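You operate a simulated robot arm through the tools that you are given. There is no shell and no other tool.

The job below is to be done with a simulated two-armed robot. You get a single attempt, and the scene is never put back.

Task
Take the black disc from the top of the wooden bench and leave it on the bench top before the step rack. Take the stub billet from the top of the wooden bench and put it on the ribbed chute. Stack the ring insert marked "29 mm" from the top of the wooden bench on top of the ring insert marked "27 mm". Fetch the wire brush and set it on the front of the black bench. Put the round insert on the top of the wooden bench away on the top of the press side table. Put the steel hub marked "62" from the top of the yellow platform on the square plate there and the steel hub labelled "56" on top of the green roll. Stack the stepped insert marked "72" from the top of the yellow platform on top of the stepped insert marked "26". Switch the display switch off. Press the blue mushroom button two times. Take the steel ring from the top of the blue table and put it on the grey tray. Do these in any order.
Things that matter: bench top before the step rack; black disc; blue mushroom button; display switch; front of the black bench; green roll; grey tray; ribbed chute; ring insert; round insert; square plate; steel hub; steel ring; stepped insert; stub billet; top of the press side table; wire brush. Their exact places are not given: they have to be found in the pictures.

The check looks at the end state, three seconds after you hand in, the way a careful person would. Anything else that was tipped, shoved, dropped, spilled or broken makes it a failure.

Robot
Two 7-joint arms with two-finger grippers on one trunk, on a base that drives. Base frame: it is fixed to the floor where the robot stands at the start and does not move with it; the origin is under the middle of the robot, x ahead of it, y to its left, z up. Readings come in mm, degrees, newtons and seconds.
The left shoulder is at the start at [40, 170, 1173], the right one opposite. With the tool pointing down near the work surface each hand reaches from about 220 to 680 mm from the robot's upright axis, wherever it stands, measured 20 degrees to its own side. Places, roughly: bench top before the step rack (48x18 cm) [-60, -3400, 880]; black disc [-2500, -2500, 1000]; blue mushroom button [-2300, 3100, 900]; display switch [-5900, 1300, 800]; front of the black bench (88x13 cm) [-3340, -2120, 880]; green roll (8x8x5 cm) [-5400, 1200, 800]; grey tray (9x9x3 cm) [200, 2500, 700]; ribbed chute (68x13 cm) [-120, -1300, 1000]; ring insert [-2250, -2750, 1000]; round insert [-2000, -2750, 1000]; square plate [-5250, 1250, 750]; steel hub [-5000, 1250, 750]; steel ring (6x6x3 cm) [-400, 2300, 800]; stepped insert [-5000, 1250, 750]; stub billet (4x4x4 cm) [-2600, -2600, 900]; top of the press side table [2100, -2800, 800]; wire brush (9x4x8 cm) [-2200, -2600, 900]. Payload 2.69 kg a hand.
The tool frame of a hand sits at the grasp point between the pads (the TCP): z along the fingers, y along the line on which they close. The tips reach 20 mm beyond it. The gripper opens to 100 mm. The gripper's body begins 63 mm behind the TCP.
Orientation is told as [roll, pitch, yaw] about the base's x, y, z axes, in that order, counted from this pose: with the fingers straight down and closing along the base's y, the tool's x points along the base's -x, its y along +y and its z along -z.

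Tools
- The arms move only by the tool nudge_tool. It takes "left_series", "right_series" or both (then of equal length, played together; a hand with none holds still); each is a list of rows, each an object (a shift or turn left out is 0, a gripper value left out holds the last) with "delta_pos": the shift along the base's x, y, z in mm, a list of three; "rotation": the turn, a rotation vector about the base's x, y, z in rad, a list of three; "jaw": the opening, from 0 (shut) to 1 (fully open). In form: [{"delta_pos": [dx, dy, dz], "rotation": [wx, wy, wz], "jaw": jaw}, ...]. A call has 1 to 20 rows; each row shifts and turns the commanded pose from where the row before left it. A row lasts 0.2 s, in which the tool goes at most 50 mm and 8.6 degrees; a call with a longer step from one row to the next is refused whole, and so is a gripper value outside its range. A pose out of reach is approached as far as the arm can. The call stops where the force on the tool passes 40 N (or 10 N more than at its start, if that is more) or the arm is blocked; 0.2 s more then pass. The fingers move at their own pace (about 108 mm/s each) and stop on an object; they squeeze with about 42 N. The grip force told is the motor's: it shows also when the fingers shut on nothing. Time passes only in rows, and 0.2 s behind the last, so rows that do not move let the fingers close. It gives the time, the measured TCP pose, the force on the tool (base axes), the opening and the grip force at its end, in the units of the frame above (readings bear some noise), with the torque about the TCP (base axes, N m) and any sound that the robot's microphone picked up.
- Cameras (640 x 400 px; columns grow to the right, rows downward): "scene" is now at [194.2, 3.2, 1122.9]; the picture's right is [0.09, -1.00, -0.00], its down [-0.02, -0.00, -1.00] and it looks along [1.00, 0.09, -0.02] (base axes); focal length 214 px, centre (320, 200). "left" rides on the left gripper at [70, 19, -99] in its tool frame; the picture's right is [-0.26, 0.97, 0.00], its down [-0.75, -0.20, -0.63] and it looks along [-0.61, -0.16, 0.78] (tool axes); focal length 230 px, centre (320, 200). "right" rides on the right gripper at [70, -19, -99] in its tool frame; the picture's right is [0.26, 0.97, 0.00], its down [-0.75, 0.20, -0.63] and it looks along [-0.61, 0.16, 0.78] (tool axes); focal length 230 px, centre (320, 200).
- get_image(camera): a new picture of that camera. The clock stands still meanwhile.
- slide_trunk(by): slides the trunk up (or, below 0, down) by that many mm; the arms and the scene camera ride with it, the base frame stays. It gives what a move gives, with no picture.
- base_move(legs): drives the robot by 1 to 6 legs, each [ahead, turn to the left] in mm and degrees, along the robot's own axes; the way and the turn of a leg run together, so that a leg with both is an arc; at most 1500 mm and 180 degrees a leg. The arms and the cameras ride along, it lands a little off, and it stops where it bumps. It gives what a move gives.
- pan_tilt(pan, tilt): turns the head with the scene camera to pan (to the left, within 60 degrees either way) and tilt (down, from -29 to 69), counted from straight ahead of the robot. It gives what a move gives.
- pixel_to_xyz(camera, pixels): for up to 12 pixels [column, row] of the newest picture of that camera ("zoom" is the newest enlarged one), the place [x, y, z] in the base frame of the surface seen there, good to about 2 mm, but the place of the scene camera against the robot may be out by one fixed shift of up to 18 mm in any direction. The clock stands still meanwhile.
- enlarge(camera, box): a new picture of the part [left, top, right, bottom] of that camera's present view, enlarged. The clock stands still meanwhile.
- close_job(): hands the job in; it is judged then, once.

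Leave the grippers open and the arms clear of the work at the hand-in unless told otherwise.

The tools are called after "Call:" by a JSON object that holds its "method" and its "body". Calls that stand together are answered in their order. nudge_tool: Moves the arms, as the interface text tells. Its arguments: {"type":"object","properties":{"left_series":{"type":"array","items":{"type":"object","properties":{"delta_pos":{"type":"array","items":{"type":"number"}},"rotation":{"type":"array","items":{"type":"number"}},"jaw":{"type":"number"}}}},"right_series":{"type":"array","items":{"type":"object","properties":{"delta_pos":{"type":"array","items":{"type":"number"}},"rotation":{"type":"array","items":{"type":"number"}},"jaw":{"type":"number"}}}}},"required":[]} The other tools are called the same way: slide_trunk (by) slides the trunk up or down; base_move (legs) drives the base; pan_tilt (pan, tilt) turns the head that bears the scene camera; get_image (camera) takes a picture; pixel_to_xyz (camera, pixels) gives the place of the surface under pixels of a picture; enlarge (camera, box) takes an enlarged picture of a part of a camera's view; close_job () hands the job in.

At the start:

```text
time: 0.0
left_eef_pos: [418.4, 204.9, 1149.1]
left_ee_rot: [0.0, 0.1, 0.1]
left_force: [-0.6, -0.3, -0.1]
left_torque: [-0.02, -0.03, -0.01]
left_grip_width: 100.2
left_grasp_force: 0.0
right_eef_pos: [329.3, -156.8, 1143.1]
right_ee_rot: [0.0, 1.1, 0.2]
right_force: [-0.5, 0.3, 0.7]
right_torque: [0.0, 0.02, -0.02]
right_grip_width: 99.9
right_grasp_force: 0.1
trunk travel left (down, up): [-400.0, 290.0]
robot x, y, heading: [-1.4, 0.4, 0.4]
head pan, tilt: [5.2, 0.1]
```

scene: 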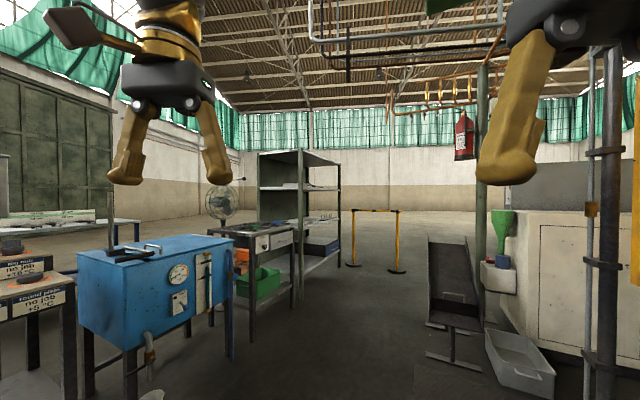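
right: 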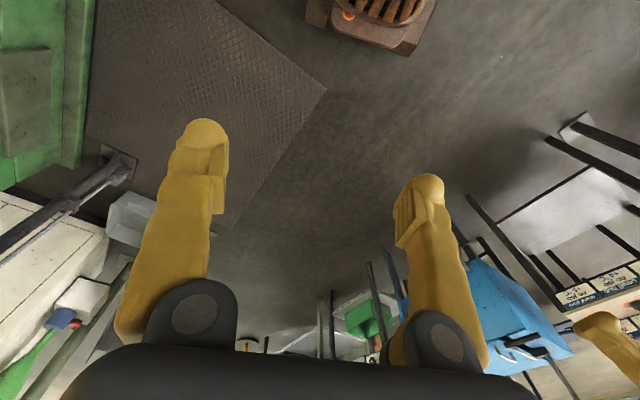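
left: 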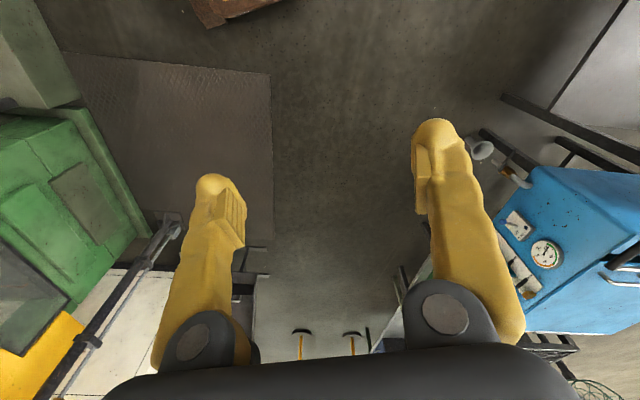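

I see a hall with a blue tank, tables and a press; I'll start by looking around with the head before moving anything.

Call:
{"method": "pan_tilt", "body": {"pan": 60, "tilt": 15}}

Call:
{"method": "get_image", "body": {"camera": "scene"}}

Call:
{"method": "pan_tilt", "body": {"pan": -60, "tilt": 15}}

Call:
{"method": "get_image", "body": {"camera": "scene"}}

```text
time: 1.2
left_eef_pos: [399.8, 206.0, 1155.9]
left_ee_rot: [0.0, -0.9, 0.1]
left_force: [-0.3, 0.4, -0.3]
left_torque: [0.0, 0.03, 0.04]
left_grip_width: 100.0
left_grasp_force: 0.1
right_eef_pos: [310.0, -157.4, 1130.8]
right_ee_rot: [-0.1, 3.7, 0.2]
right_force: [0.5, -0.3, -0.1]
right_torque: [-0.01, -0.03, 0.01]
right_grip_width: 99.8
right_grasp_force: 0.0
trunk travel left (down, up): [-400.0, 290.0]
robot x, y, heading: [-0.7, -1.1, 0.0]
head pan, tilt: [60.0, 15.0]
```

```text
taken
```

scene: 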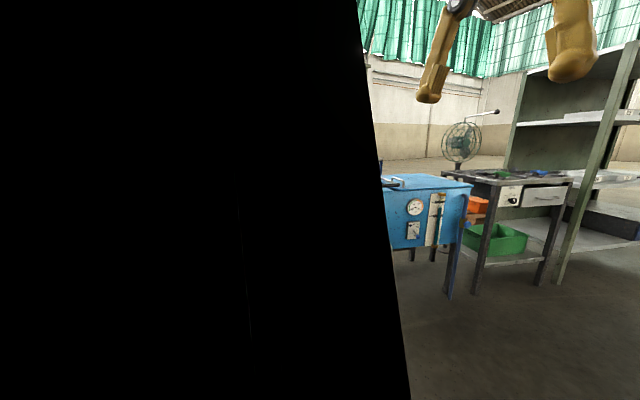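

```text
time: 3.2
left_eef_pos: [399.6, 205.6, 1156.3]
left_ee_rot: [0.1, -0.7, 0.1]
left_force: [-0.6, -1.0, 0.3]
left_torque: [-0.01, -0.04, -0.02]
left_grip_width: 99.9
left_grasp_force: 0.1
right_eef_pos: [309.0, -156.9, 1129.9]
right_ee_rot: [-0.2, 3.7, 0.2]
right_force: [-0.4, -0.1, -1.0]
right_torque: [0.0, 0.01, 0.01]
right_grip_width: 100.1
right_grasp_force: 0.0
trunk travel left (down, up): [-400.0, 290.0]
robot x, y, heading: [1.0, -1.8, -0.0]
head pan, tilt: [-60.0, 15.0]
```

```text
taken
```

scene: 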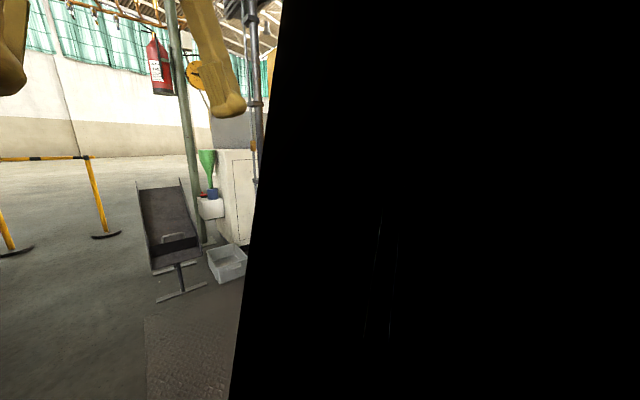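

The black part is the robot's own shoulder at extreme pan. I'll use smaller pans and turn the base to survey.

Call:
{"method": "pan_tilt", "body": {"pan": 30, "tilt": 25}}

Call:
{"method": "get_image", "body": {"camera": "scene"}}

Call:
{"method": "pan_tilt", "body": {"pan": -30, "tilt": 25}}

Call:
{"method": "get_image", "body": {"camera": "scene"}}

```text
time: 4.9
left_eef_pos: [400.2, 206.1, 1155.8]
left_ee_rot: [0.1, -0.7, 0.2]
left_force: [-0.2, 0.5, 1.2]
left_torque: [-0.03, 0.0, 0.03]
left_grip_width: 99.8
left_grasp_force: 0.0
right_eef_pos: [308.0, -156.6, 1131.0]
right_ee_rot: [-0.1, 3.7, 0.2]
right_force: [0.6, 0.3, 0.5]
right_torque: [0.03, 0.0, -0.02]
right_grip_width: 100.1
right_grasp_force: 0.0
trunk travel left (down, up): [-400.0, 290.0]
robot x, y, heading: [1.4, 1.1, 0.1]
head pan, tilt: [30.0, 25.0]
```

```text
taken
```

scene: 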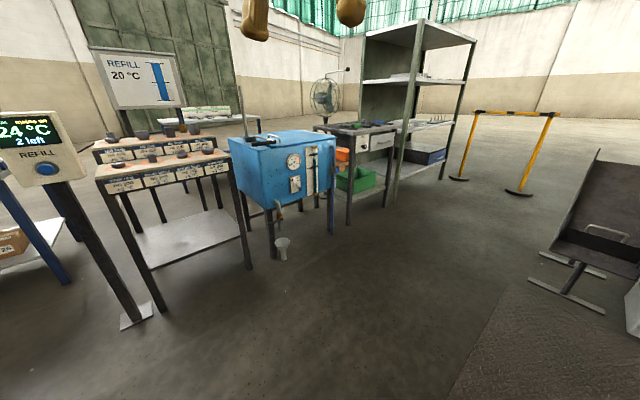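

```text
time: 6.2
left_eef_pos: [399.6, 205.7, 1155.1]
left_ee_rot: [0.0, -0.7, 0.0]
left_force: [0.0, 0.2, 0.1]
left_torque: [-0.02, 0.01, 0.01]
left_grip_width: 100.0
left_grasp_force: 0.1
right_eef_pos: [308.6, -157.3, 1130.9]
right_ee_rot: [-0.1, 3.7, 0.2]
right_force: [0.1, 0.3, 0.7]
right_torque: [0.0, 0.0, -0.02]
right_grip_width: 99.9
right_grasp_force: 0.0
trunk travel left (down, up): [-400.0, 290.0]
robot x, y, heading: [-2.8, 1.1, 0.1]
head pan, tilt: [-30.0, 25.0]
```

```text
taken
```

scene: 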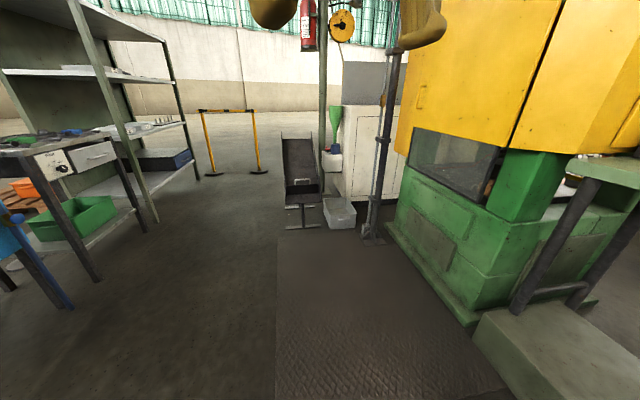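

The front is mapped roughly: tables left-front, a large press to the right. Now I turn in place to the left by 60° and look again.

Call:
{"method": "base_move", "body": {"legs": [[0, 60]]}}

Call:
{"method": "pan_tilt", "body": {"pan": 0, "tilt": 20}}

Call:
{"method": "get_image", "body": {"camera": "scene"}}

Call:
{"method": "base_move", "body": {"legs": [[0, 60]]}}

Call:
{"method": "get_image", "body": {"camera": "scene"}}

Call:
{"method": "base_move", "body": {"legs": [[0, 60]]}}

Call:
{"method": "get_image", "body": {"camera": "scene"}}

Call:
{"method": "base_move", "body": {"legs": [[0, 60]]}}

Call:
{"method": "get_image", "body": {"camera": "scene"}}

Call:
{"method": "base_move", "body": {"legs": [[0, 60]]}}

Call:
{"method": "get_image", "body": {"camera": "scene"}}

```text
time: 9.3
left_eef_pos: [20.8, 450.4, 1155.9]
left_ee_rot: [0.0, -0.9, 60.3]
left_force: [-0.4, 0.0, -0.2]
left_torque: [-0.02, 0.0, 0.0]
left_grip_width: 100.0
left_grasp_force: 0.2
right_eef_pos: [291.2, 191.0, 1142.8]
right_ee_rot: [-0.1, 1.2, 60.3]
right_force: [-0.2, 0.6, -0.4]
right_torque: [0.01, 0.01, 0.03]
right_grip_width: 99.7
right_grasp_force: 0.1
trunk travel left (down, up): [-400.0, 290.0]
robot x, y, heading: [3.3, 3.0, 60.1]
head pan, tilt: [-30.0, 25.0]
```

```text
time: 10.3
left_eef_pos: [11.5, 434.6, 1145.4]
left_ee_rot: [0.2, 0.9, 60.3]
left_force: [0.4, 0.1, -0.2]
left_torque: [-0.02, 0.02, 0.01]
left_grip_width: 99.9
left_grasp_force: 0.1
right_eef_pos: [281.7, 175.0, 1131.8]
right_ee_rot: [-0.1, 3.7, 60.4]
right_force: [0.1, -0.1, 0.5]
right_torque: [0.01, -0.01, 0.03]
right_grip_width: 99.8
right_grasp_force: 0.0
trunk travel left (down, up): [-400.0, 290.0]
robot x, y, heading: [2.7, 1.6, 60.0]
head pan, tilt: [0.0, 20.0]
```

```text
taken
```

scene: 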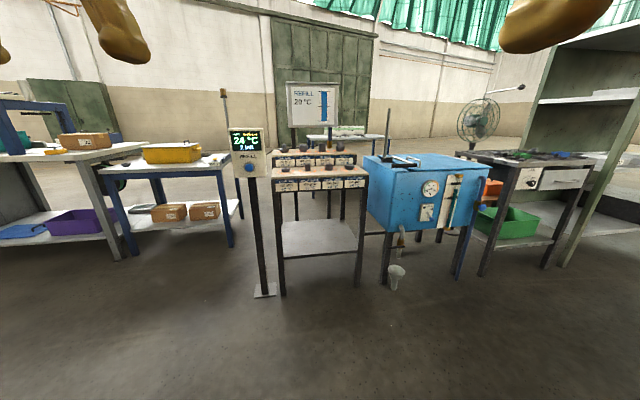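

```text
time: 11.1
left_eef_pos: [-24.0, 398.9, 1121.9]
left_ee_rot: [0.0, 5.5, 62.0]
left_force: [0.2, -0.4, 1.3]
left_torque: [0.02, 0.01, -0.03]
left_grip_width: 100.1
left_grasp_force: 0.0
right_eef_pos: [257.5, 146.9, 1126.5]
right_ee_rot: [-0.4, 5.7, 62.1]
right_force: [-0.2, -0.7, 0.2]
right_torque: [0.03, -0.01, -0.02]
right_grip_width: 99.8
right_grasp_force: 0.1
trunk travel left (down, up): [-400.0, 290.0]
robot x, y, heading: [3.7, -0.8, 61.7]
head pan, tilt: [0.0, 20.0]
stopped in leg 1: the robot was blocked; the commanded pose is now the measured one
```

```text
taken
```

scene: 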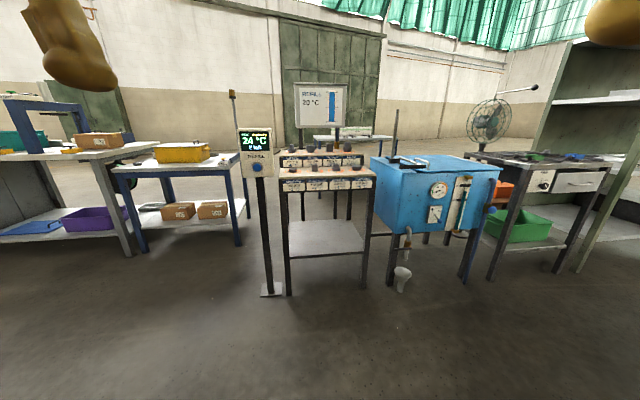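

```text
time: 12.0
left_eef_pos: [-52.0, 361.3, 1107.9]
left_ee_rot: [0.2, 8.7, 63.5]
left_force: [0.2, -0.6, -0.3]
left_torque: [0.03, -0.04, -0.03]
left_grip_width: 100.1
left_grasp_force: 0.0
right_eef_pos: [235.0, 120.0, 1122.9]
right_ee_rot: [-0.2, 7.1, 63.8]
right_force: [-0.2, -0.4, 0.1]
right_torque: [0.03, -0.06, 0.0]
right_grip_width: 100.1
right_grasp_force: 0.0
trunk travel left (down, up): [-400.0, 290.0]
robot x, y, heading: [5.8, -2.6, 62.9]
head pan, tilt: [0.0, 20.0]
stopped in leg 1: the robot was blocked; the commanded pose is now the measured one
```

```text
taken
```

scene: 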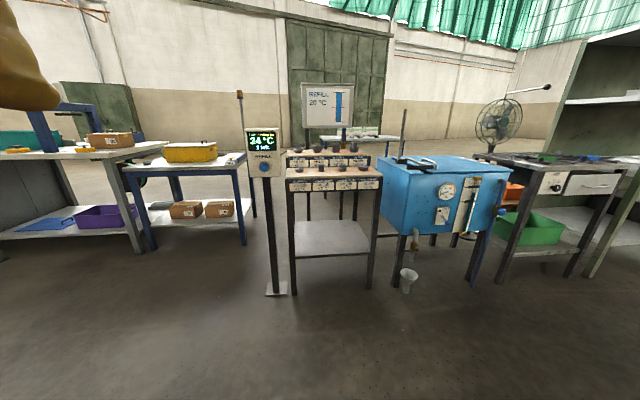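

```text
time: 12.9
left_eef_pos: [-80.7, 322.8, 1099.4]
left_ee_rot: [0.4, 11.6, 65.1]
left_force: [-1.1, 0.0, 0.7]
left_torque: [0.05, -0.03, 0.03]
left_grip_width: 100.0
left_grasp_force: 0.0
right_eef_pos: [217.6, 92.9, 1120.3]
right_ee_rot: [-0.4, 8.4, 65.7]
right_force: [-0.4, 0.1, -0.4]
right_torque: [0.03, -0.05, -0.02]
right_grip_width: 100.1
right_grasp_force: 0.1
trunk travel left (down, up): [-400.0, 290.0]
robot x, y, heading: [3.5, -0.7, 64.9]
head pan, tilt: [0.0, 20.0]
stopped in leg 1: the robot was blocked; the commanded pose is now the measured one
```

```text
taken
```

scene: 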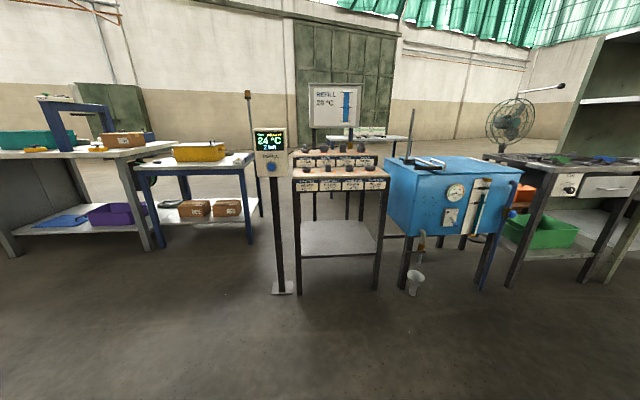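

```text
time: 16.0
left_eef_pos: [-295.1, 60.2, 1089.2]
left_ee_rot: [0.6, 14.6, 124.2]
left_force: [0.1, -0.2, -0.3]
left_torque: [0.04, -0.02, 0.04]
left_grip_width: 100.1
left_grasp_force: 0.2
right_eef_pos: [42.2, 213.3, 1132.4]
right_ee_rot: [0.7, 8.0, 125.7]
right_force: [82.6, 141.2, -8.1]
right_torque: [-15.81, 9.66, 8.27]
right_grip_width: 100.1
right_grasp_force: 0.0
trunk travel left (down, up): [-400.0, 290.0]
robot x, y, heading: [5.1, 1.5, 123.9]
head pan, tilt: [0.0, 20.0]
stopped in leg 1: the force on the tool passed its limit at 42 N (the readings are from after the stop); the commanded pose is now the measured one
```

```text
taken
```

scene: 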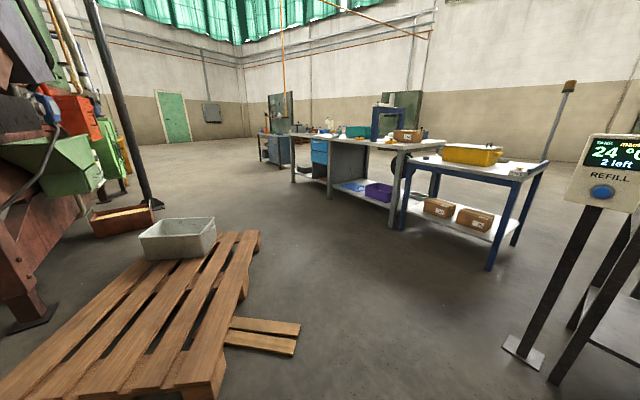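

The turns stopped several times: the hands have drifted inward toward my own body (right hand now ~155 mm ahead of the axis with a contact force of 140 N). I'll first check what the right hand sees.

Call:
{"method": "get_image", "body": {"camera": "right"}}

Call:
{"method": "get_image", "body": {"camera": "left"}}

```text
taken
```

right: 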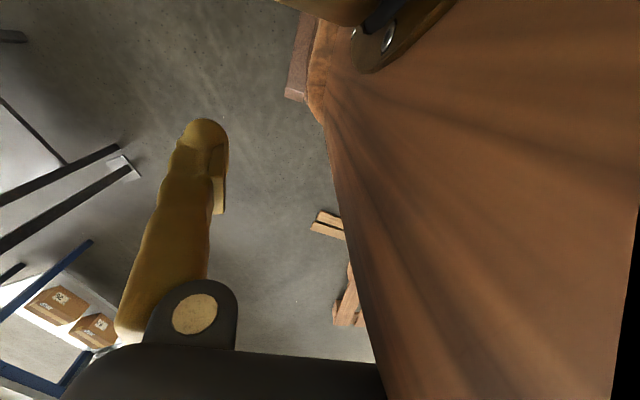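

```text
taken
```

left: 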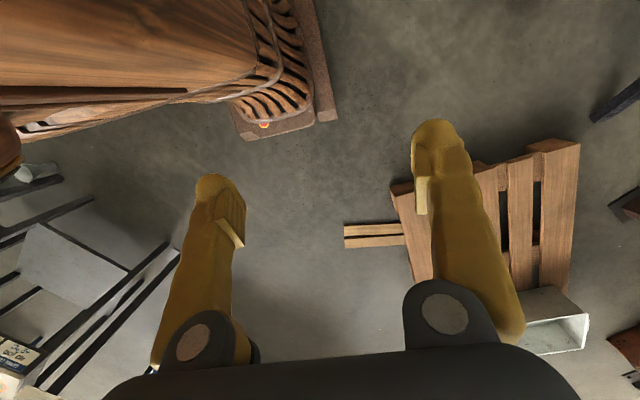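

The right finger touches my own trunk. I'll move the right hand forward (robot frame) along [-0.558, 0.83] and then the left hand too, and see how well the arms follow.

Call:
{"method": "nudge_tool", "body": {"right_series": [{"delta_pos": [-16, 24, 0]}, {"delta_pos": [-22, 33, 0]}, {"delta_pos": [-22, 33, 0]}, {"delta_pos": [-22, 33, 0]}, {"delta_pos": [-22, 33, 5]}, {"delta_pos": [-22, 33, 5]}, {"delta_pos": [0, 0, 0]}]}}

```text
time: 17.6
left_eef_pos: [-296.5, 62.4, 1090.9]
left_ee_rot: [0.8, 14.6, 124.3]
left_force: [0.7, -0.3, 0.1]
left_torque: [0.05, 0.01, -0.02]
left_grip_width: 99.9
left_grasp_force: 0.1
right_eef_pos: [-75.4, 397.2, 1138.8]
right_ee_rot: [-0.2, 6.8, 124.9]
right_force: [-0.2, 0.0, -0.8]
right_torque: [-0.01, 0.01, -0.01]
right_grip_width: 100.0
right_grasp_force: 0.1
trunk travel left (down, up): [-400.0, 290.0]
robot x, y, heading: [5.1, 2.2, 123.6]
head pan, tilt: [0.0, 20.0]
```

The right hand is free again. Now I straighten both hands (undo the pitch) and move the left hand forward and up.

Call:
{"method": "nudge_tool", "body": {"left_series": [{"delta_pos": [-20, 30, 12], "rotation": [0.07, 0.0475, 0]}, {"delta_pos": [-20, 30, 12], "rotation": [0.07, 0.0475, 0]}, {"delta_pos": [-20, 30, 12], "rotation": [0.07, 0.0475, 0]}, {"delta_pos": [-14, 21, 12]}, {"delta_pos": [0, 0, 0]}], "right_series": [{"delta_pos": [0, 0, 0], "rotation": [0.032, 0.022, 0]}, {"delta_pos": [0, 0, 0], "rotation": [0.032, 0.022, 0]}, {"delta_pos": [0, 0, 0], "rotation": [0.032, 0.022, 0]}, {"delta_pos": [0, 0, 0]}, {"delta_pos": [0, 0, 0]}]}}

Call:
{"method": "base_move", "body": {"legs": [[0, 10]]}}

Call:
{"method": "get_image", "body": {"camera": "scene"}}

```text
time: 18.8
left_eef_pos: [-371.9, 176.3, 1147.6]
left_ee_rot: [0.6, -3.3, 124.2]
left_force: [0.9, 0.7, 0.2]
left_torque: [0.01, -0.02, 0.04]
left_grip_width: 99.9
left_grasp_force: 0.1
right_eef_pos: [-77.2, 397.9, 1139.0]
right_ee_rot: [-0.2, 0.1, 124.9]
right_force: [0.0, -0.4, -0.5]
right_torque: [0.04, 0.01, -0.01]
right_grip_width: 100.1
right_grasp_force: 0.0
trunk travel left (down, up): [-400.0, 290.0]
robot x, y, heading: [8.5, 3.3, 124.0]
head pan, tilt: [0.0, 20.0]
```

```text
time: 19.9
left_eef_pos: [-396.2, 110.9, 1146.6]
left_ee_rot: [0.6, -3.2, 134.2]
left_force: [0.2, 0.4, -0.2]
left_torque: [0.0, 0.01, 0.0]
left_grip_width: 100.1
left_grasp_force: 0.1
right_eef_pos: [-144.0, 375.7, 1139.1]
right_ee_rot: [-0.2, 0.1, 134.8]
right_force: [-0.2, -1.2, -0.4]
right_torque: [0.0, 0.0, 0.0]
right_grip_width: 100.1
right_grasp_force: 0.1
trunk travel left (down, up): [-400.0, 290.0]
robot x, y, heading: [5.6, 2.2, 134.0]
head pan, tilt: [0.0, 20.0]
```

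```text
taken
```

scene: 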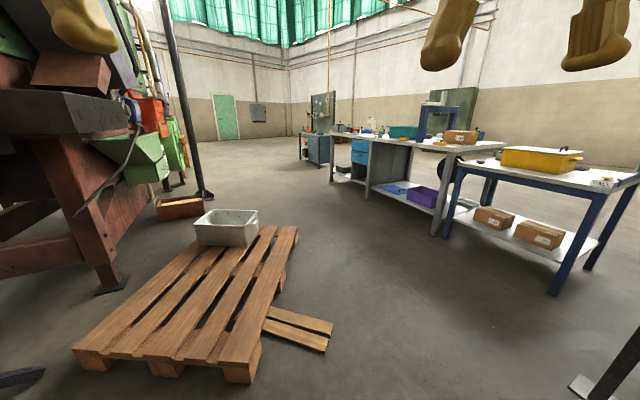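

No drift this time. Continuing the survey by turning further left.

Call:
{"method": "base_move", "body": {"legs": [[0, 46]]}}

Call:
{"method": "get_image", "body": {"camera": "scene"}}

Call:
{"method": "base_move", "body": {"legs": [[0, 50]]}}

Call:
{"method": "get_image", "body": {"camera": "scene"}}

Call:
{"method": "base_move", "body": {"legs": [[0, 50]]}}

Call:
{"method": "get_image", "body": {"camera": "scene"}}

```text
time: 22.4
left_eef_pos: [-331.9, -212.2, 1146.4]
left_ee_rot: [0.6, -2.8, 180.0]
left_force: [-0.2, 0.4, -1.1]
left_torque: [-0.02, 0.03, -0.02]
left_grip_width: 99.9
left_grasp_force: 0.0
right_eef_pos: [-348.6, 155.4, 1145.3]
right_ee_rot: [-0.3, -0.9, -179.2]
right_force: [-0.1, 0.2, 0.6]
right_torque: [-0.01, 0.01, -0.04]
right_grip_width: 99.8
right_grasp_force: 0.0
trunk travel left (down, up): [-400.0, 290.0]
robot x, y, heading: [8.9, 3.6, 179.6]
head pan, tilt: [0.0, 20.0]
```

```text
taken
```

scene: 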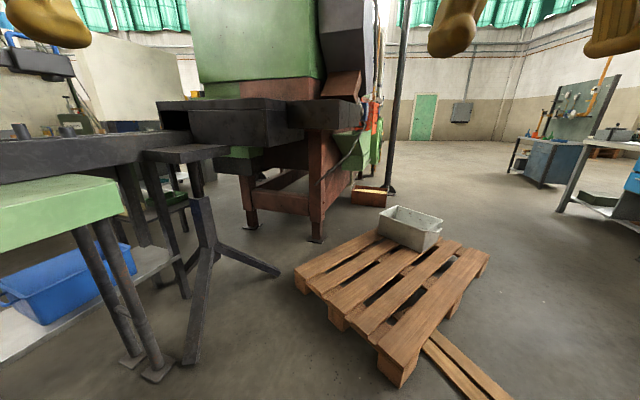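

```text
time: 25.1
left_eef_pos: [-32.9, -381.7, 1146.0]
left_ee_rot: [0.6, -2.5, -130.0]
left_force: [-0.4, -0.2, 0.6]
left_torque: [0.0, -0.01, 0.0]
left_grip_width: 99.8
left_grasp_force: 0.1
right_eef_pos: [-324.8, -160.1, 1145.1]
right_ee_rot: [-0.3, -0.6, -129.1]
right_force: [0.4, -0.4, 0.4]
right_torque: [-0.01, 0.0, 0.03]
right_grip_width: 100.1
right_grasp_force: 0.1
trunk travel left (down, up): [-400.0, 290.0]
robot x, y, heading: [1.5, 3.5, -130.5]
head pan, tilt: [0.0, 20.0]
```

```text
taken
```

scene: 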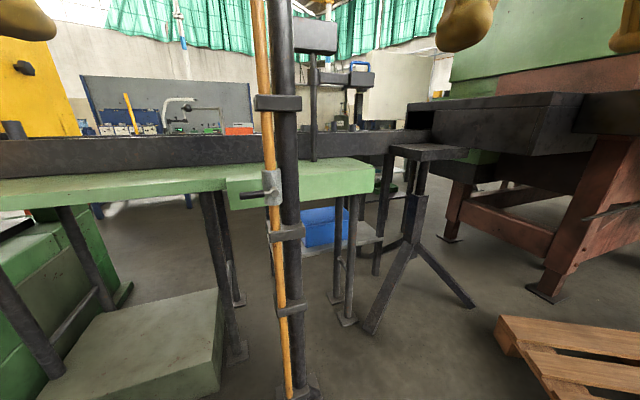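

```text
time: 27.8
left_eef_pos: [273.3, -253.1, 1144.7]
left_ee_rot: [0.6, -2.5, -79.9]
left_force: [0.2, 0.9, -0.3]
left_torque: [-0.02, -0.03, 0.03]
left_grip_width: 100.3
left_grasp_force: 0.1
right_eef_pos: [-85.2, -334.4, 1143.5]
right_ee_rot: [-0.4, -0.5, -79.2]
right_force: [0.0, -0.5, -0.8]
right_torque: [-0.01, 0.02, 0.06]
right_grip_width: 100.1
right_grasp_force: 0.1
trunk travel left (down, up): [-400.0, 290.0]
robot x, y, heading: [0.3, 5.1, -80.3]
head pan, tilt: [0.0, 20.0]
```

```text
taken
```

scene: 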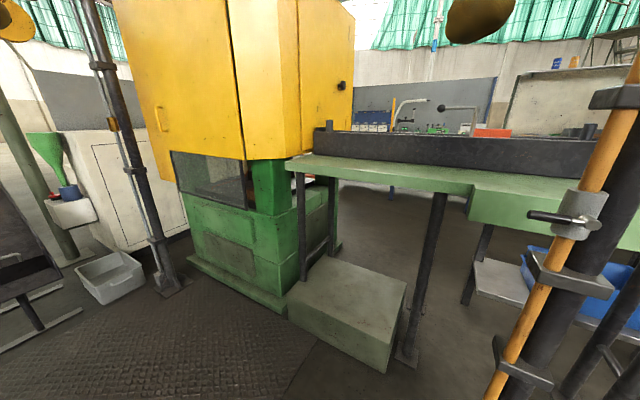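

The machine line with the ribbed chute runs at y≈-1300, with a wooden bench behind it. I raise the trunk to see over it.

Call:
{"method": "slide_trunk", "body": {"by": 285}}

Call:
{"method": "get_image", "body": {"camera": "scene"}}

Call:
{"method": "base_move", "body": {"legs": [[0, -40]]}}

Call:
{"method": "get_image", "body": {"camera": "scene"}}

Call:
{"method": "base_move", "body": {"legs": [[0, -40]]}}

Call:
{"method": "get_image", "body": {"camera": "scene"}}

```text
time: 30.7
left_eef_pos: [270.7, -234.9, 1416.4]
left_ee_rot: [0.7, 0.6, -80.0]
left_force: [0.5, -1.4, -0.1]
left_torque: [-0.02, 0.0, 0.01]
left_grip_width: 99.6
left_grasp_force: 0.1
right_eef_pos: [-88.5, -316.7, 1415.6]
right_ee_rot: [-0.4, 2.5, -79.1]
right_force: [0.3, 0.0, -0.5]
right_torque: [-0.03, 0.03, -0.02]
right_grip_width: 99.9
right_grasp_force: 0.1
trunk travel left (down, up): [-685.0, 5.0]
robot x, y, heading: [-0.7, 6.6, -80.5]
head pan, tilt: [0.0, 20.0]
```

```text
taken
```

scene: 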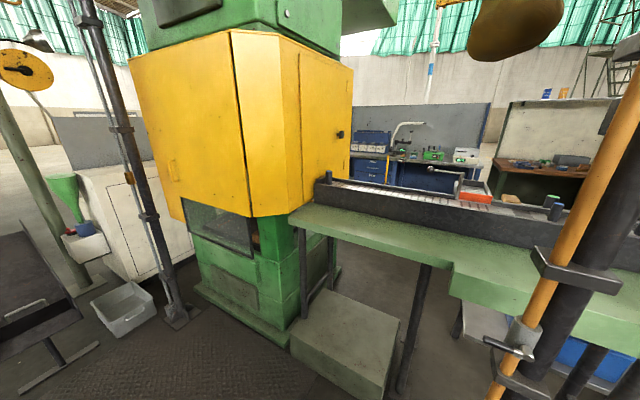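

```text
time: 33.0
left_eef_pos: [54.5, -352.8, 1427.7]
left_ee_rot: [0.8, -1.8, -119.7]
left_force: [-0.6, -1.0, 0.1]
left_torque: [0.0, 0.02, -0.01]
left_grip_width: 99.9
left_grasp_force: 0.1
right_eef_pos: [-273.5, -186.1, 1426.3]
right_ee_rot: [-0.5, -0.1, -118.9]
right_force: [-0.5, 0.0, 0.1]
right_torque: [0.05, 0.01, -0.02]
right_grip_width: 100.0
right_grasp_force: 0.1
trunk travel left (down, up): [-685.0, 5.0]
robot x, y, heading: [-1.0, 4.9, -120.1]
head pan, tilt: [0.0, 20.0]
```

```text
taken
```

scene: 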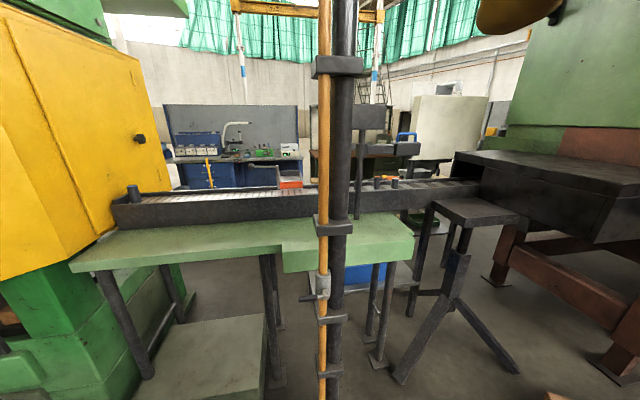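

```text
time: 35.3
left_eef_pos: [-163.8, -295.5, 1425.2]
left_ee_rot: [0.9, -1.4, -159.1]
left_force: [-0.3, 0.4, -0.4]
left_torque: [0.04, 0.0, 0.03]
left_grip_width: 100.0
left_grasp_force: 0.2
right_eef_pos: [-310.5, 41.8, 1425.0]
right_ee_rot: [-0.5, 0.2, -158.2]
right_force: [-0.2, 0.8, 0.3]
right_torque: [0.04, 0.02, -0.02]
right_grip_width: 100.0
right_grasp_force: 0.1
trunk travel left (down, up): [-685.0, 5.0]
robot x, y, heading: [4.7, 2.4, -159.6]
head pan, tilt: [0.0, 20.0]
```

```text
taken
```

scene: 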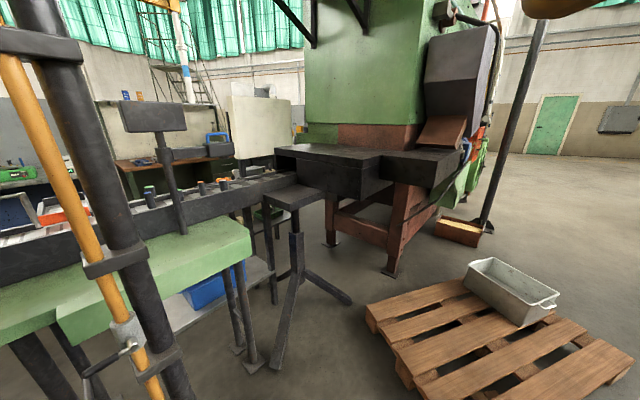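

I'll measure some landmarks to map the passages.

Call:
{"method": "pixel_to_xyz", "body": {"camera": "scene", "pixels": [[250, 368], [345, 300], [390, 272], [332, 242], [370, 318], [430, 398], [630, 358], [480, 228], [440, 238], [135, 165], [300, 192], [225, 185]]}}

Call:
{"method": "pixel_to_xyz", "body": {"camera": "scene", "pixels": [[110, 170], [245, 100], [215, 140], [20, 175], [360, 185], [400, 250], [240, 355], [150, 370], [60, 60], [545, 150], [620, 120], [190, 240]]}}

```text
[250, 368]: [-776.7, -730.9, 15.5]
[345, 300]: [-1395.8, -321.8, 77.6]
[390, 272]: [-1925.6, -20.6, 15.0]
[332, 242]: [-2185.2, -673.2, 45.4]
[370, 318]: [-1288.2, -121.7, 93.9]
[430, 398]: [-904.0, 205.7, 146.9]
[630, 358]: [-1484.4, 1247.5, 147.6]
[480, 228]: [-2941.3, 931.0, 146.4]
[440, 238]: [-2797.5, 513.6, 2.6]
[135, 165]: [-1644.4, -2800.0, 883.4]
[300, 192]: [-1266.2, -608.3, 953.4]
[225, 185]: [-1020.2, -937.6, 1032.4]
```

```text
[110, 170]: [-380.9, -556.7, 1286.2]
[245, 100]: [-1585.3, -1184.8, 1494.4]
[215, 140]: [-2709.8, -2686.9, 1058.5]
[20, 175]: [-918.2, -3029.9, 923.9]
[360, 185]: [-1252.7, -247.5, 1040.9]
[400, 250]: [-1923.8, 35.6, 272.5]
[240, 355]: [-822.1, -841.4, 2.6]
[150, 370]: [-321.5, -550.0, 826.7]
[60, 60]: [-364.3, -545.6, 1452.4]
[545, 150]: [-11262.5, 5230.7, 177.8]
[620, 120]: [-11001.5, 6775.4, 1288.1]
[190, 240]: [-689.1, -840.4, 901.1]
```

Turn right toward the north side (blue table) to look at the ring, tray and refill station.

Call:
{"method": "base_move", "body": {"legs": [[0, -105]]}}

Call:
{"method": "pan_tilt", "body": {"pan": 0, "tilt": 30}}

Call:
{"method": "get_image", "body": {"camera": "scene"}}

```text
time: 40.2
left_eef_pos: [-242.6, 218.1, 1424.3]
left_ee_rot: [1.0, -1.1, 96.6]
left_force: [0.1, 0.3, 0.3]
left_torque: [-0.03, -0.01, -0.01]
left_grip_width: 100.1
left_grasp_force: 0.1
right_eef_pos: [123.0, 277.3, 1423.8]
right_ee_rot: [-0.6, 0.6, 97.6]
right_force: [0.2, -0.7, -0.1]
right_torque: [-0.03, 0.03, 0.04]
right_grip_width: 99.8
right_grasp_force: 0.1
trunk travel left (down, up): [-685.0, 5.0]
robot x, y, heading: [-4.0, 2.9, 96.7]
head pan, tilt: [0.0, 20.0]
```

```text
time: 40.9
left_eef_pos: [-239.6, 194.4, 1414.7]
left_ee_rot: [1.2, 1.6, 96.8]
left_force: [1.4, 0.7, 0.1]
left_torque: [0.01, 0.03, 0.02]
left_grip_width: 100.2
left_grasp_force: 0.1
right_eef_pos: [126.3, 252.8, 1413.5]
right_ee_rot: [-0.5, 3.3, 97.5]
right_force: [-0.4, -0.3, -0.5]
right_torque: [0.03, 0.01, 0.02]
right_grip_width: 99.8
right_grasp_force: 0.1
trunk travel left (down, up): [-685.0, 5.0]
robot x, y, heading: [-1.3, 2.8, 96.5]
head pan, tilt: [0.0, 30.0]
```

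```text
taken
```

scene: 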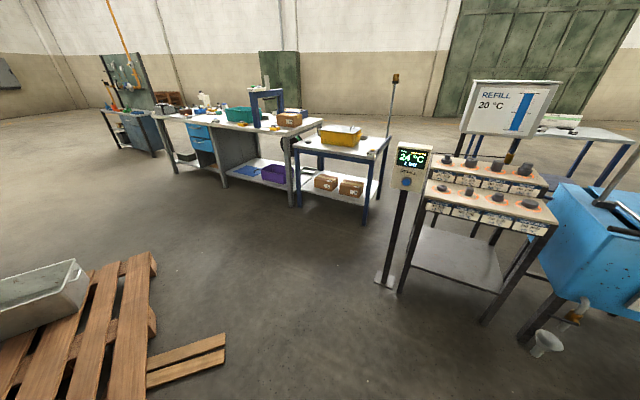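

Zooming in on the table tops to locate the steel ring, grey tray and blue mushroom button.

Call:
{"method": "enlarge", "body": {"camera": "scene", "box": [180, 70, 400, 210]}}

Call:
{"method": "pixel_to_xyz", "body": {"camera": "scene", "pixels": [[330, 155], [385, 150], [300, 150], [370, 220], [408, 184], [378, 280], [485, 210], [555, 225], [510, 160], [300, 205], [205, 120], [165, 120]]}}

Call:
{"method": "enlarge", "body": {"camera": "scene", "box": [380, 130, 640, 300]}}

```text
2.86 times, centred on (290, 140) of scene
```

zoom: 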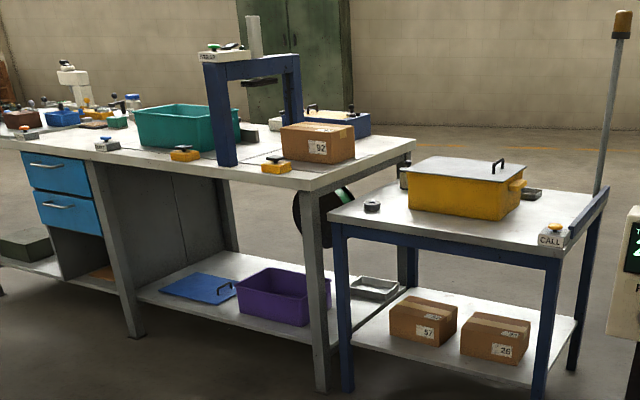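

```text
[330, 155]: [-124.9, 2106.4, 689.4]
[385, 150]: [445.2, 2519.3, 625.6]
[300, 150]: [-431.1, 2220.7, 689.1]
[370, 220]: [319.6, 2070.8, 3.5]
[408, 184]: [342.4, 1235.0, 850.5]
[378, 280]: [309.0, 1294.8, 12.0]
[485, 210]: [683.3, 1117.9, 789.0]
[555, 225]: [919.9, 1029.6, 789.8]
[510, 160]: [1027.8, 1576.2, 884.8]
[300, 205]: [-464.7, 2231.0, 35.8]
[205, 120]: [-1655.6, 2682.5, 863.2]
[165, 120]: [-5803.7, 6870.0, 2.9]
```

```text
2.35 times, centred on (510, 215) of scene
```

zoom: 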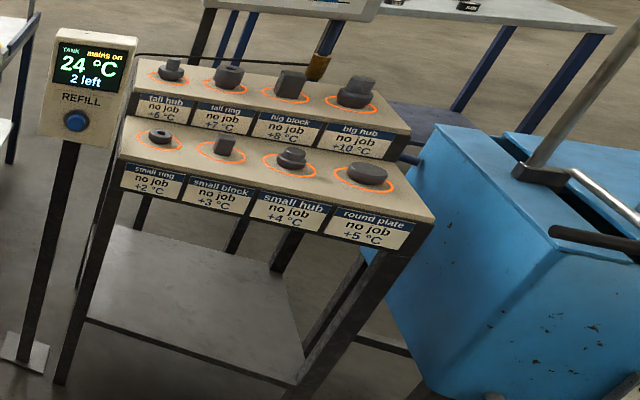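

The blue table's white top is at z≈690 with a dark ring near zoom (372,205) and a dark square tray behind the yellow bin at (530,193). A blue-capped button sits on the long bench further left. I'll drive ahead 1300 mm toward the blue table (clear of the refill post at x≈320).

Call:
{"method": "base_move", "body": {"legs": [[1300, 0]]}}

Call:
{"method": "get_image", "body": {"camera": "scene"}}

```text
time: 47.5
left_eef_pos: [-383.2, 1494.8, 1414.5]
left_ee_rot: [1.2, 1.5, 96.5]
left_force: [-0.3, -0.4, 0.6]
left_torque: [0.0, 0.03, 0.02]
left_grip_width: 100.1
left_grasp_force: 0.1
right_eef_pos: [-16.1, 1552.0, 1414.5]
right_ee_rot: [-0.6, 3.2, 97.2]
right_force: [0.3, 0.2, 0.0]
right_torque: [0.0, 0.05, 0.0]
right_grip_width: 99.9
right_grasp_force: 0.0
trunk travel left (down, up): [-685.0, 5.0]
robot x, y, heading: [-144.7, 1302.5, 96.0]
head pan, tilt: [0.0, 30.0]
```

```text
taken
```

scene: 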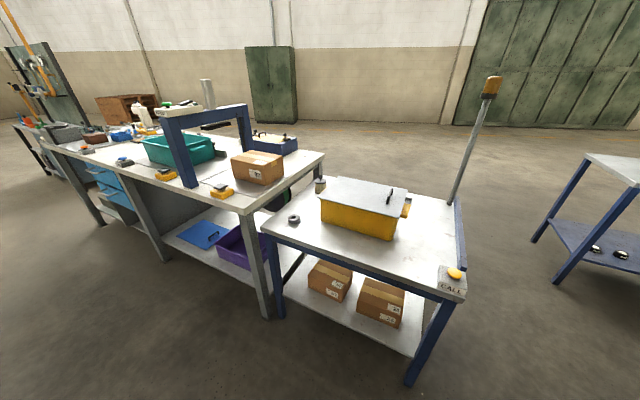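

Call:
{"method": "enlarge", "body": {"camera": "scene", "box": [250, 150, 480, 300]}}

Call:
{"method": "pixel_to_xyz", "body": {"camera": "scene", "pixels": [[263, 230], [463, 298], [448, 203], [293, 219], [320, 184], [407, 206], [360, 210], [455, 275], [300, 235], [340, 260], [400, 250], [240, 195]]}}

```text
2.67 times, centred on (365, 225) of scene
```

zoom: 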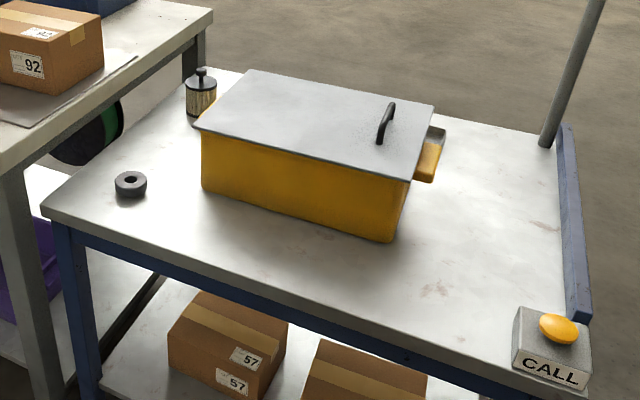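

```text
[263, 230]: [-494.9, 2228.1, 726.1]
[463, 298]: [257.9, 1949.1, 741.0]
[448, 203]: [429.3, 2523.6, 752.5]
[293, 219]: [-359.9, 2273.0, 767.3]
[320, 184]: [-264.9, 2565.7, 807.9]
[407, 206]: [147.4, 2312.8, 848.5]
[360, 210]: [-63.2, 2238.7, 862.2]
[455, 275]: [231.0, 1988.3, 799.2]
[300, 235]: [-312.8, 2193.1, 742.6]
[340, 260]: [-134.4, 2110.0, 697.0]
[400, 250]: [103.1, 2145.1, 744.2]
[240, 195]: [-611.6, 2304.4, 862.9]
```

The ring is at about (-360, 2273), table top z≈742; the grey tray is hidden behind the bin. I drive to about (-400, 1850) in front of the ring.

Call:
{"method": "base_move", "body": {"legs": [[0, 19], [604, 0], [0, -15]]}}

Call:
{"method": "slide_trunk", "body": {"by": -200}}

Call:
{"method": "pan_tilt", "body": {"pan": -20, "tilt": 45}}

Call:
{"method": "get_image", "body": {"camera": "scene"}}

Call:
{"method": "get_image", "body": {"camera": "right"}}

```text
time: 52.9
left_eef_pos: [-646.6, 2013.4, 1423.2]
left_ee_rot: [0.9, 1.9, 100.8]
left_force: [-0.7, 0.0, -0.3]
left_torque: [0.0, -0.05, -0.01]
left_grip_width: 99.8
left_grasp_force: 0.0
right_eef_pos: [-285.0, 2088.5, 1415.0]
right_ee_rot: [-0.9, 3.1, 101.1]
right_force: [-0.3, -0.5, 0.2]
right_torque: [0.02, 0.03, 0.05]
right_grip_width: 99.7
right_grasp_force: 0.0
trunk travel left (down, up): [-685.0, 5.0]
robot x, y, heading: [-404.1, 1856.2, 99.8]
head pan, tilt: [0.0, 30.0]
```

```text
time: 55.0
left_eef_pos: [-641.8, 2002.0, 1227.7]
left_ee_rot: [-0.8, 3.4, 102.1]
left_force: [-0.2, -0.8, -0.6]
left_torque: [0.04, -0.03, 0.02]
left_grip_width: 99.9
left_grasp_force: 0.0
right_eef_pos: [-280.4, 2064.8, 1209.5]
right_ee_rot: [-0.8, 5.2, 101.0]
right_force: [-0.3, 0.2, 0.8]
right_torque: [0.01, 0.03, 0.05]
right_grip_width: 100.0
right_grasp_force: 0.2
trunk travel left (down, up): [-485.0, 205.0]
robot x, y, heading: [-402.9, 1854.4, 100.1]
head pan, tilt: [0.0, 30.0]
```

```text
time: 55.9
left_eef_pos: [-641.1, 2002.5, 1226.3]
left_ee_rot: [-0.7, 3.4, 102.1]
left_force: [0.2, -1.0, 1.2]
left_torque: [-0.01, 0.02, -0.01]
left_grip_width: 99.8
left_grasp_force: 0.1
right_eef_pos: [-279.5, 2065.3, 1211.1]
right_ee_rot: [-0.9, 5.0, 101.0]
right_force: [-0.6, -0.2, -1.1]
right_torque: [-0.01, -0.02, -0.02]
right_grip_width: 100.0
right_grasp_force: 0.0
trunk travel left (down, up): [-485.0, 205.0]
robot x, y, heading: [-404.2, 1850.8, 100.1]
head pan, tilt: [-20.0, 45.0]
```

```text
taken
```

scene: 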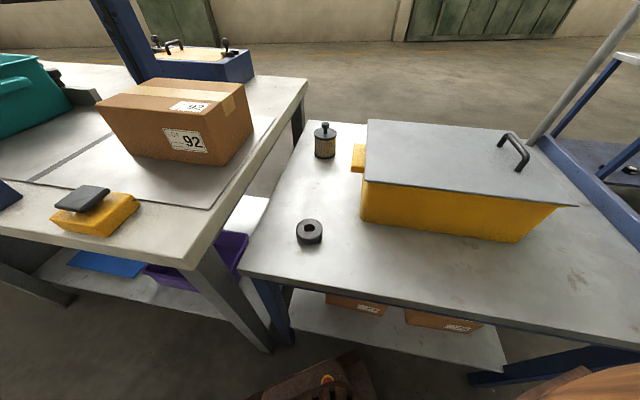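

```text
taken
```

right: 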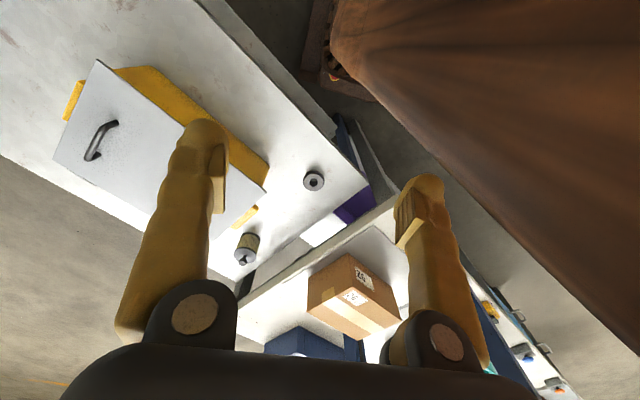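

The ring is at right-camera pixel (313,181) and scene (310,231). I measure it in both, plus the base plate in the scene view to know its extent.

Call:
{"method": "pixel_to_xyz", "body": {"camera": "right", "pixels": [[313, 181], [304, 178], [322, 181], [312, 172], [313, 190], [295, 200], [247, 243], [340, 200], [350, 180], [300, 155]]}}

Call:
{"method": "pixel_to_xyz", "body": {"camera": "scene", "pixels": [[310, 226], [310, 236], [299, 229], [321, 229], [340, 230], [242, 275], [307, 122], [330, 375], [355, 350], [250, 398], [100, 210], [80, 200]]}}

```text
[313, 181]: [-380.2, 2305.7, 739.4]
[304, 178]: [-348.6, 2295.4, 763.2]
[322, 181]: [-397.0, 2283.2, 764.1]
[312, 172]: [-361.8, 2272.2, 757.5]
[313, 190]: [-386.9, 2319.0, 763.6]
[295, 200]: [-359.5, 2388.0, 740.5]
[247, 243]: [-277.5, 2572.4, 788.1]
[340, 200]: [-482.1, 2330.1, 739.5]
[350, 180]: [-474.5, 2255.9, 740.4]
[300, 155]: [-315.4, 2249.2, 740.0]
```

```text
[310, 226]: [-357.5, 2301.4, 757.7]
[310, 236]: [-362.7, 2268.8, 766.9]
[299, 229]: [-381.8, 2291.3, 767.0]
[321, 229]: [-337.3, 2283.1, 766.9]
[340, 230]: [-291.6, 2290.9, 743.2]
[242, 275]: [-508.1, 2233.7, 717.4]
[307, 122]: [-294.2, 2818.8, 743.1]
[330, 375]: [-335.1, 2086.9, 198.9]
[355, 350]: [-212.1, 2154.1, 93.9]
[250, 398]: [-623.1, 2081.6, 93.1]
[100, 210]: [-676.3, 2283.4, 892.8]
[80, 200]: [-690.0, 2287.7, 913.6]
```

The ring centre from the hand camera is ≈(-374, 2296), top z 764, table z 740. I move the right hand above it (z≈900), squaring the pitch.

Call:
{"method": "nudge_tool", "body": {"right_series": [{"delta_pos": [-10.5, 25.7, -34.5], "rotation": [0.028, 0.0055, 0]}, {"delta_pos": [-10.5, 25.7, -34.5], "rotation": [0.028, 0.0055, 0]}, {"delta_pos": [-10.5, 25.7, -34.5], "rotation": [0.028, 0.0055, 0]}, {"delta_pos": [-10.5, 25.7, -34.5]}, {"delta_pos": [-10.5, 25.7, -34.5]}, {"delta_pos": [-10.5, 25.7, -34.5]}, {"delta_pos": [-10.5, 25.7, -34.5]}, {"delta_pos": [-10.5, 25.7, -34.5]}, {"delta_pos": [-10.5, 25.7, -34.5]}, {"delta_pos": [0, 0, 0]}]}}

Call:
{"method": "get_image", "body": {"camera": "right"}}

```text
time: 58.0
left_eef_pos: [-641.4, 2001.0, 1226.8]
left_ee_rot: [-0.6, 3.3, 102.1]
left_force: [0.5, -0.3, 0.4]
left_torque: [-0.02, 0.03, 0.0]
left_grip_width: 99.9
left_grasp_force: 0.1
right_eef_pos: [-377.1, 2298.0, 907.2]
right_ee_rot: [-0.9, -2.7, 101.0]
right_force: [0.2, 0.3, -0.8]
right_torque: [0.02, -0.04, -0.04]
right_grip_width: 100.0
right_grasp_force: 0.0
trunk travel left (down, up): [-485.0, 205.0]
robot x, y, heading: [-404.2, 1851.7, 100.2]
head pan, tilt: [-20.0, 45.0]
```

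```text
taken
```

right: 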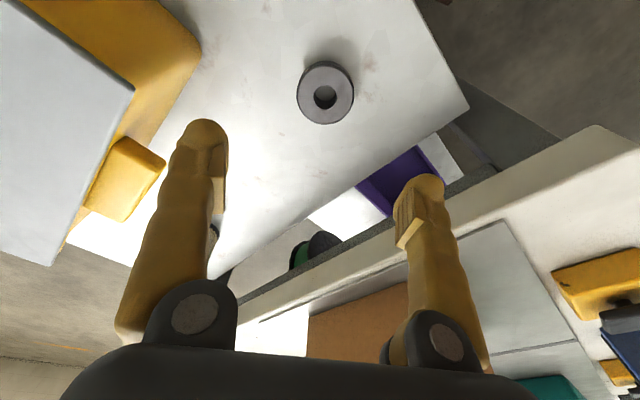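

I re-measure the ring from here at its rim.

Call:
{"method": "pixel_to_xyz", "body": {"camera": "right", "pixels": [[301, 90], [350, 92], [326, 66], [326, 118], [312, 92], [340, 96], [380, 150], [290, 150]]}}

```text
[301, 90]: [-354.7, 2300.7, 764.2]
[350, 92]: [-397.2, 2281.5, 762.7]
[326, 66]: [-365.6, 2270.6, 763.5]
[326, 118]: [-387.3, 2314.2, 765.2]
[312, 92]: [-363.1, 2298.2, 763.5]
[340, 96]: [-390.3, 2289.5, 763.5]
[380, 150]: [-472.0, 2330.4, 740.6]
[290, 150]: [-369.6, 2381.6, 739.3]
```

Centre ≈(-376, 2292). I lower straight onto it to TCP z≈764, then close.

Call:
{"method": "nudge_tool", "body": {"right_series": [{"delta_pos": [1, -6, -30], "rotation": [-0.046, -0.009, 0]}, {"delta_pos": [0, 0, -35]}, {"delta_pos": [0, 0, -35]}, {"delta_pos": [0, 0, -25]}, {"delta_pos": [0, 0, 0]}]}}

Call:
{"method": "get_image", "body": {"camera": "right"}}

```text
time: 59.2
left_eef_pos: [-642.0, 2002.3, 1225.7]
left_ee_rot: [-0.7, 3.4, 102.1]
left_force: [-0.4, -0.7, -0.3]
left_torque: [-0.02, 0.06, 0.03]
left_grip_width: 99.9
left_grasp_force: 0.0
right_eef_pos: [-376.1, 2292.7, 781.7]
right_ee_rot: [-0.9, -0.1, 101.1]
right_force: [-0.4, -0.3, 0.0]
right_torque: [-0.01, 0.0, 0.0]
right_grip_width: 100.0
right_grasp_force: 0.0
trunk travel left (down, up): [-485.0, 205.0]
robot x, y, heading: [-401.2, 1854.7, 99.9]
head pan, tilt: [-20.0, 45.0]
```

```text
taken
```

right: 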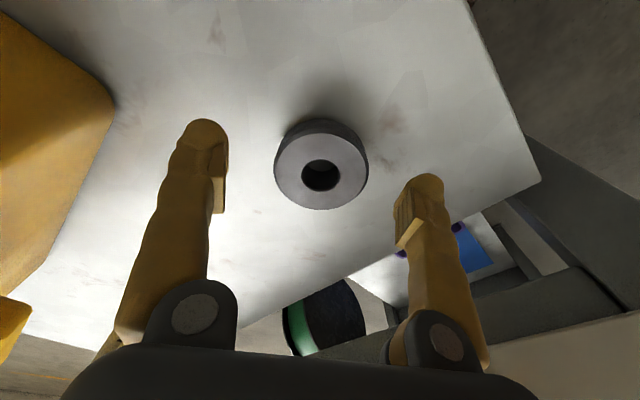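

The ring is centred between the fingers. Down 17 mm more, close, hold, then lift.

Call:
{"method": "nudge_tool", "body": {"right_series": [{"delta_pos": [0, 0, -9]}, {"delta_pos": [0, 0, -8]}, {"jaw": 0.3}, {"jaw": 0.3}, {"jaw": 0.3}]}}

Call:
{"method": "nudge_tool", "body": {"right_series": [{"jaw": 0.0}, {"jaw": 0.0}, {"delta_pos": [0, 0, 15]}, {"delta_pos": [0, 0, 35]}, {"delta_pos": [0, 0, 35]}, {"delta_pos": [0, 0, 0]}]}}

Call:
{"method": "get_image", "body": {"camera": "right"}}

```text
time: 60.5
left_eef_pos: [-640.4, 2002.2, 1226.3]
left_ee_rot: [-0.6, 3.4, 102.1]
left_force: [0.8, 0.5, -0.3]
left_torque: [-0.01, -0.03, 0.04]
left_grip_width: 100.1
left_grasp_force: 0.1
right_eef_pos: [-373.7, 2292.1, 765.8]
right_ee_rot: [-0.9, 0.1, 101.0]
right_force: [0.0, -0.8, 0.1]
right_torque: [-0.02, 0.01, 0.03]
right_grip_width: 55.0
right_grasp_force: 42.1
trunk travel left (down, up): [-485.0, 205.0]
robot x, y, heading: [-404.5, 1857.0, 100.1]
head pan, tilt: [-20.0, 45.0]
```

```text
time: 61.9
left_eef_pos: [-642.1, 2002.6, 1226.0]
left_ee_rot: [-0.7, 3.4, 102.1]
left_force: [-0.5, 0.2, 0.4]
left_torque: [0.01, 0.01, -0.05]
left_grip_width: 99.8
left_grasp_force: 0.1
right_eef_pos: [-374.3, 2291.6, 849.4]
right_ee_rot: [-0.7, 0.1, 101.1]
right_force: [0.0, 0.7, -3.7]
right_torque: [-0.03, 0.01, 0.01]
right_grip_width: 54.6
right_grasp_force: 42.1
trunk travel left (down, up): [-485.0, 205.0]
robot x, y, heading: [-401.1, 1851.1, 99.8]
head pan, tilt: [-20.0, 45.0]
```

```text
taken
```

right: 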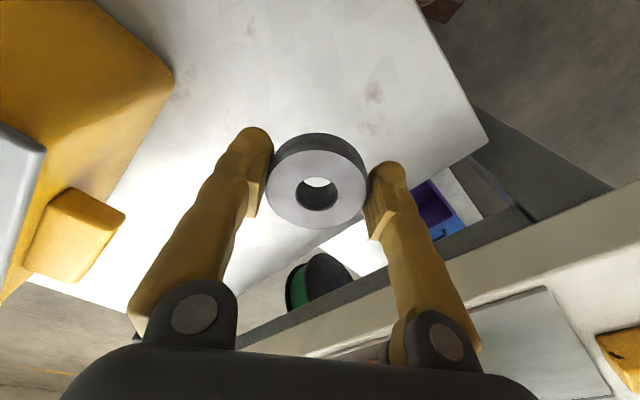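

The ring is held (54.6 mm). I raise it and pull back toward me to carry it, then look right for the way around the table.

Call:
{"method": "nudge_tool", "body": {"right_series": [{"delta_pos": [0, 0, 45]}, {"delta_pos": [0, 0, 45]}, {"delta_pos": [0, 0, 45]}, {"delta_pos": [10, -25, 40]}, {"delta_pos": [10, -30, 35]}, {"delta_pos": [10, -30, 30]}, {"delta_pos": [10, -30, 20]}, {"delta_pos": [10, -30, 0]}, {"delta_pos": [0, 0, 0]}]}}

Call:
{"method": "pan_tilt", "body": {"pan": -45, "tilt": 25}}

Call:
{"method": "get_image", "body": {"camera": "scene"}}

```text
time: 63.9
left_eef_pos: [-641.7, 2003.3, 1225.8]
left_ee_rot: [-0.7, 3.4, 102.2]
left_force: [-0.2, 0.8, 0.4]
left_torque: [0.02, 0.0, 0.0]
left_grip_width: 99.9
left_grasp_force: 0.0
right_eef_pos: [-325.2, 2147.0, 1110.3]
right_ee_rot: [-0.9, -0.1, 101.0]
right_force: [-1.1, -0.2, -3.5]
right_torque: [0.01, -0.02, 0.02]
right_grip_width: 54.6
right_grasp_force: 42.3
trunk travel left (down, up): [-485.0, 205.0]
robot x, y, heading: [-402.7, 1852.1, 99.9]
head pan, tilt: [-20.0, 45.0]
```

```text
time: 64.7
left_eef_pos: [-640.0, 2001.9, 1226.4]
left_ee_rot: [-0.7, 3.5, 102.1]
left_force: [-0.2, -0.3, -0.4]
left_torque: [-0.02, -0.02, -0.01]
left_grip_width: 100.1
left_grasp_force: 0.0
right_eef_pos: [-326.0, 2146.5, 1109.0]
right_ee_rot: [-0.9, 0.0, 101.1]
right_force: [0.6, 0.5, -3.8]
right_torque: [0.0, -0.04, -0.01]
right_grip_width: 54.3
right_grasp_force: 41.9
trunk travel left (down, up): [-485.0, 205.0]
robot x, y, heading: [-404.8, 1854.4, 100.0]
head pan, tilt: [-45.0, 25.0]
```

```text
taken
```

scene: 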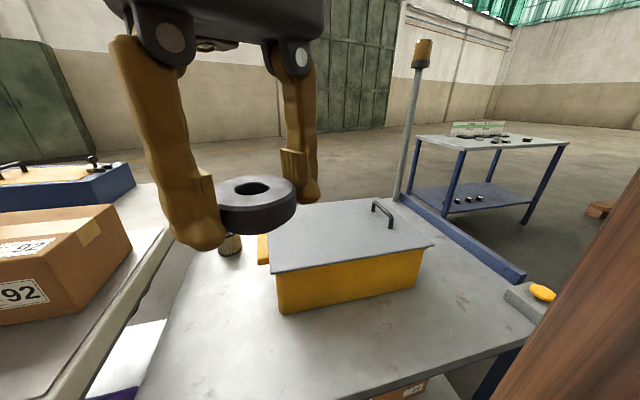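

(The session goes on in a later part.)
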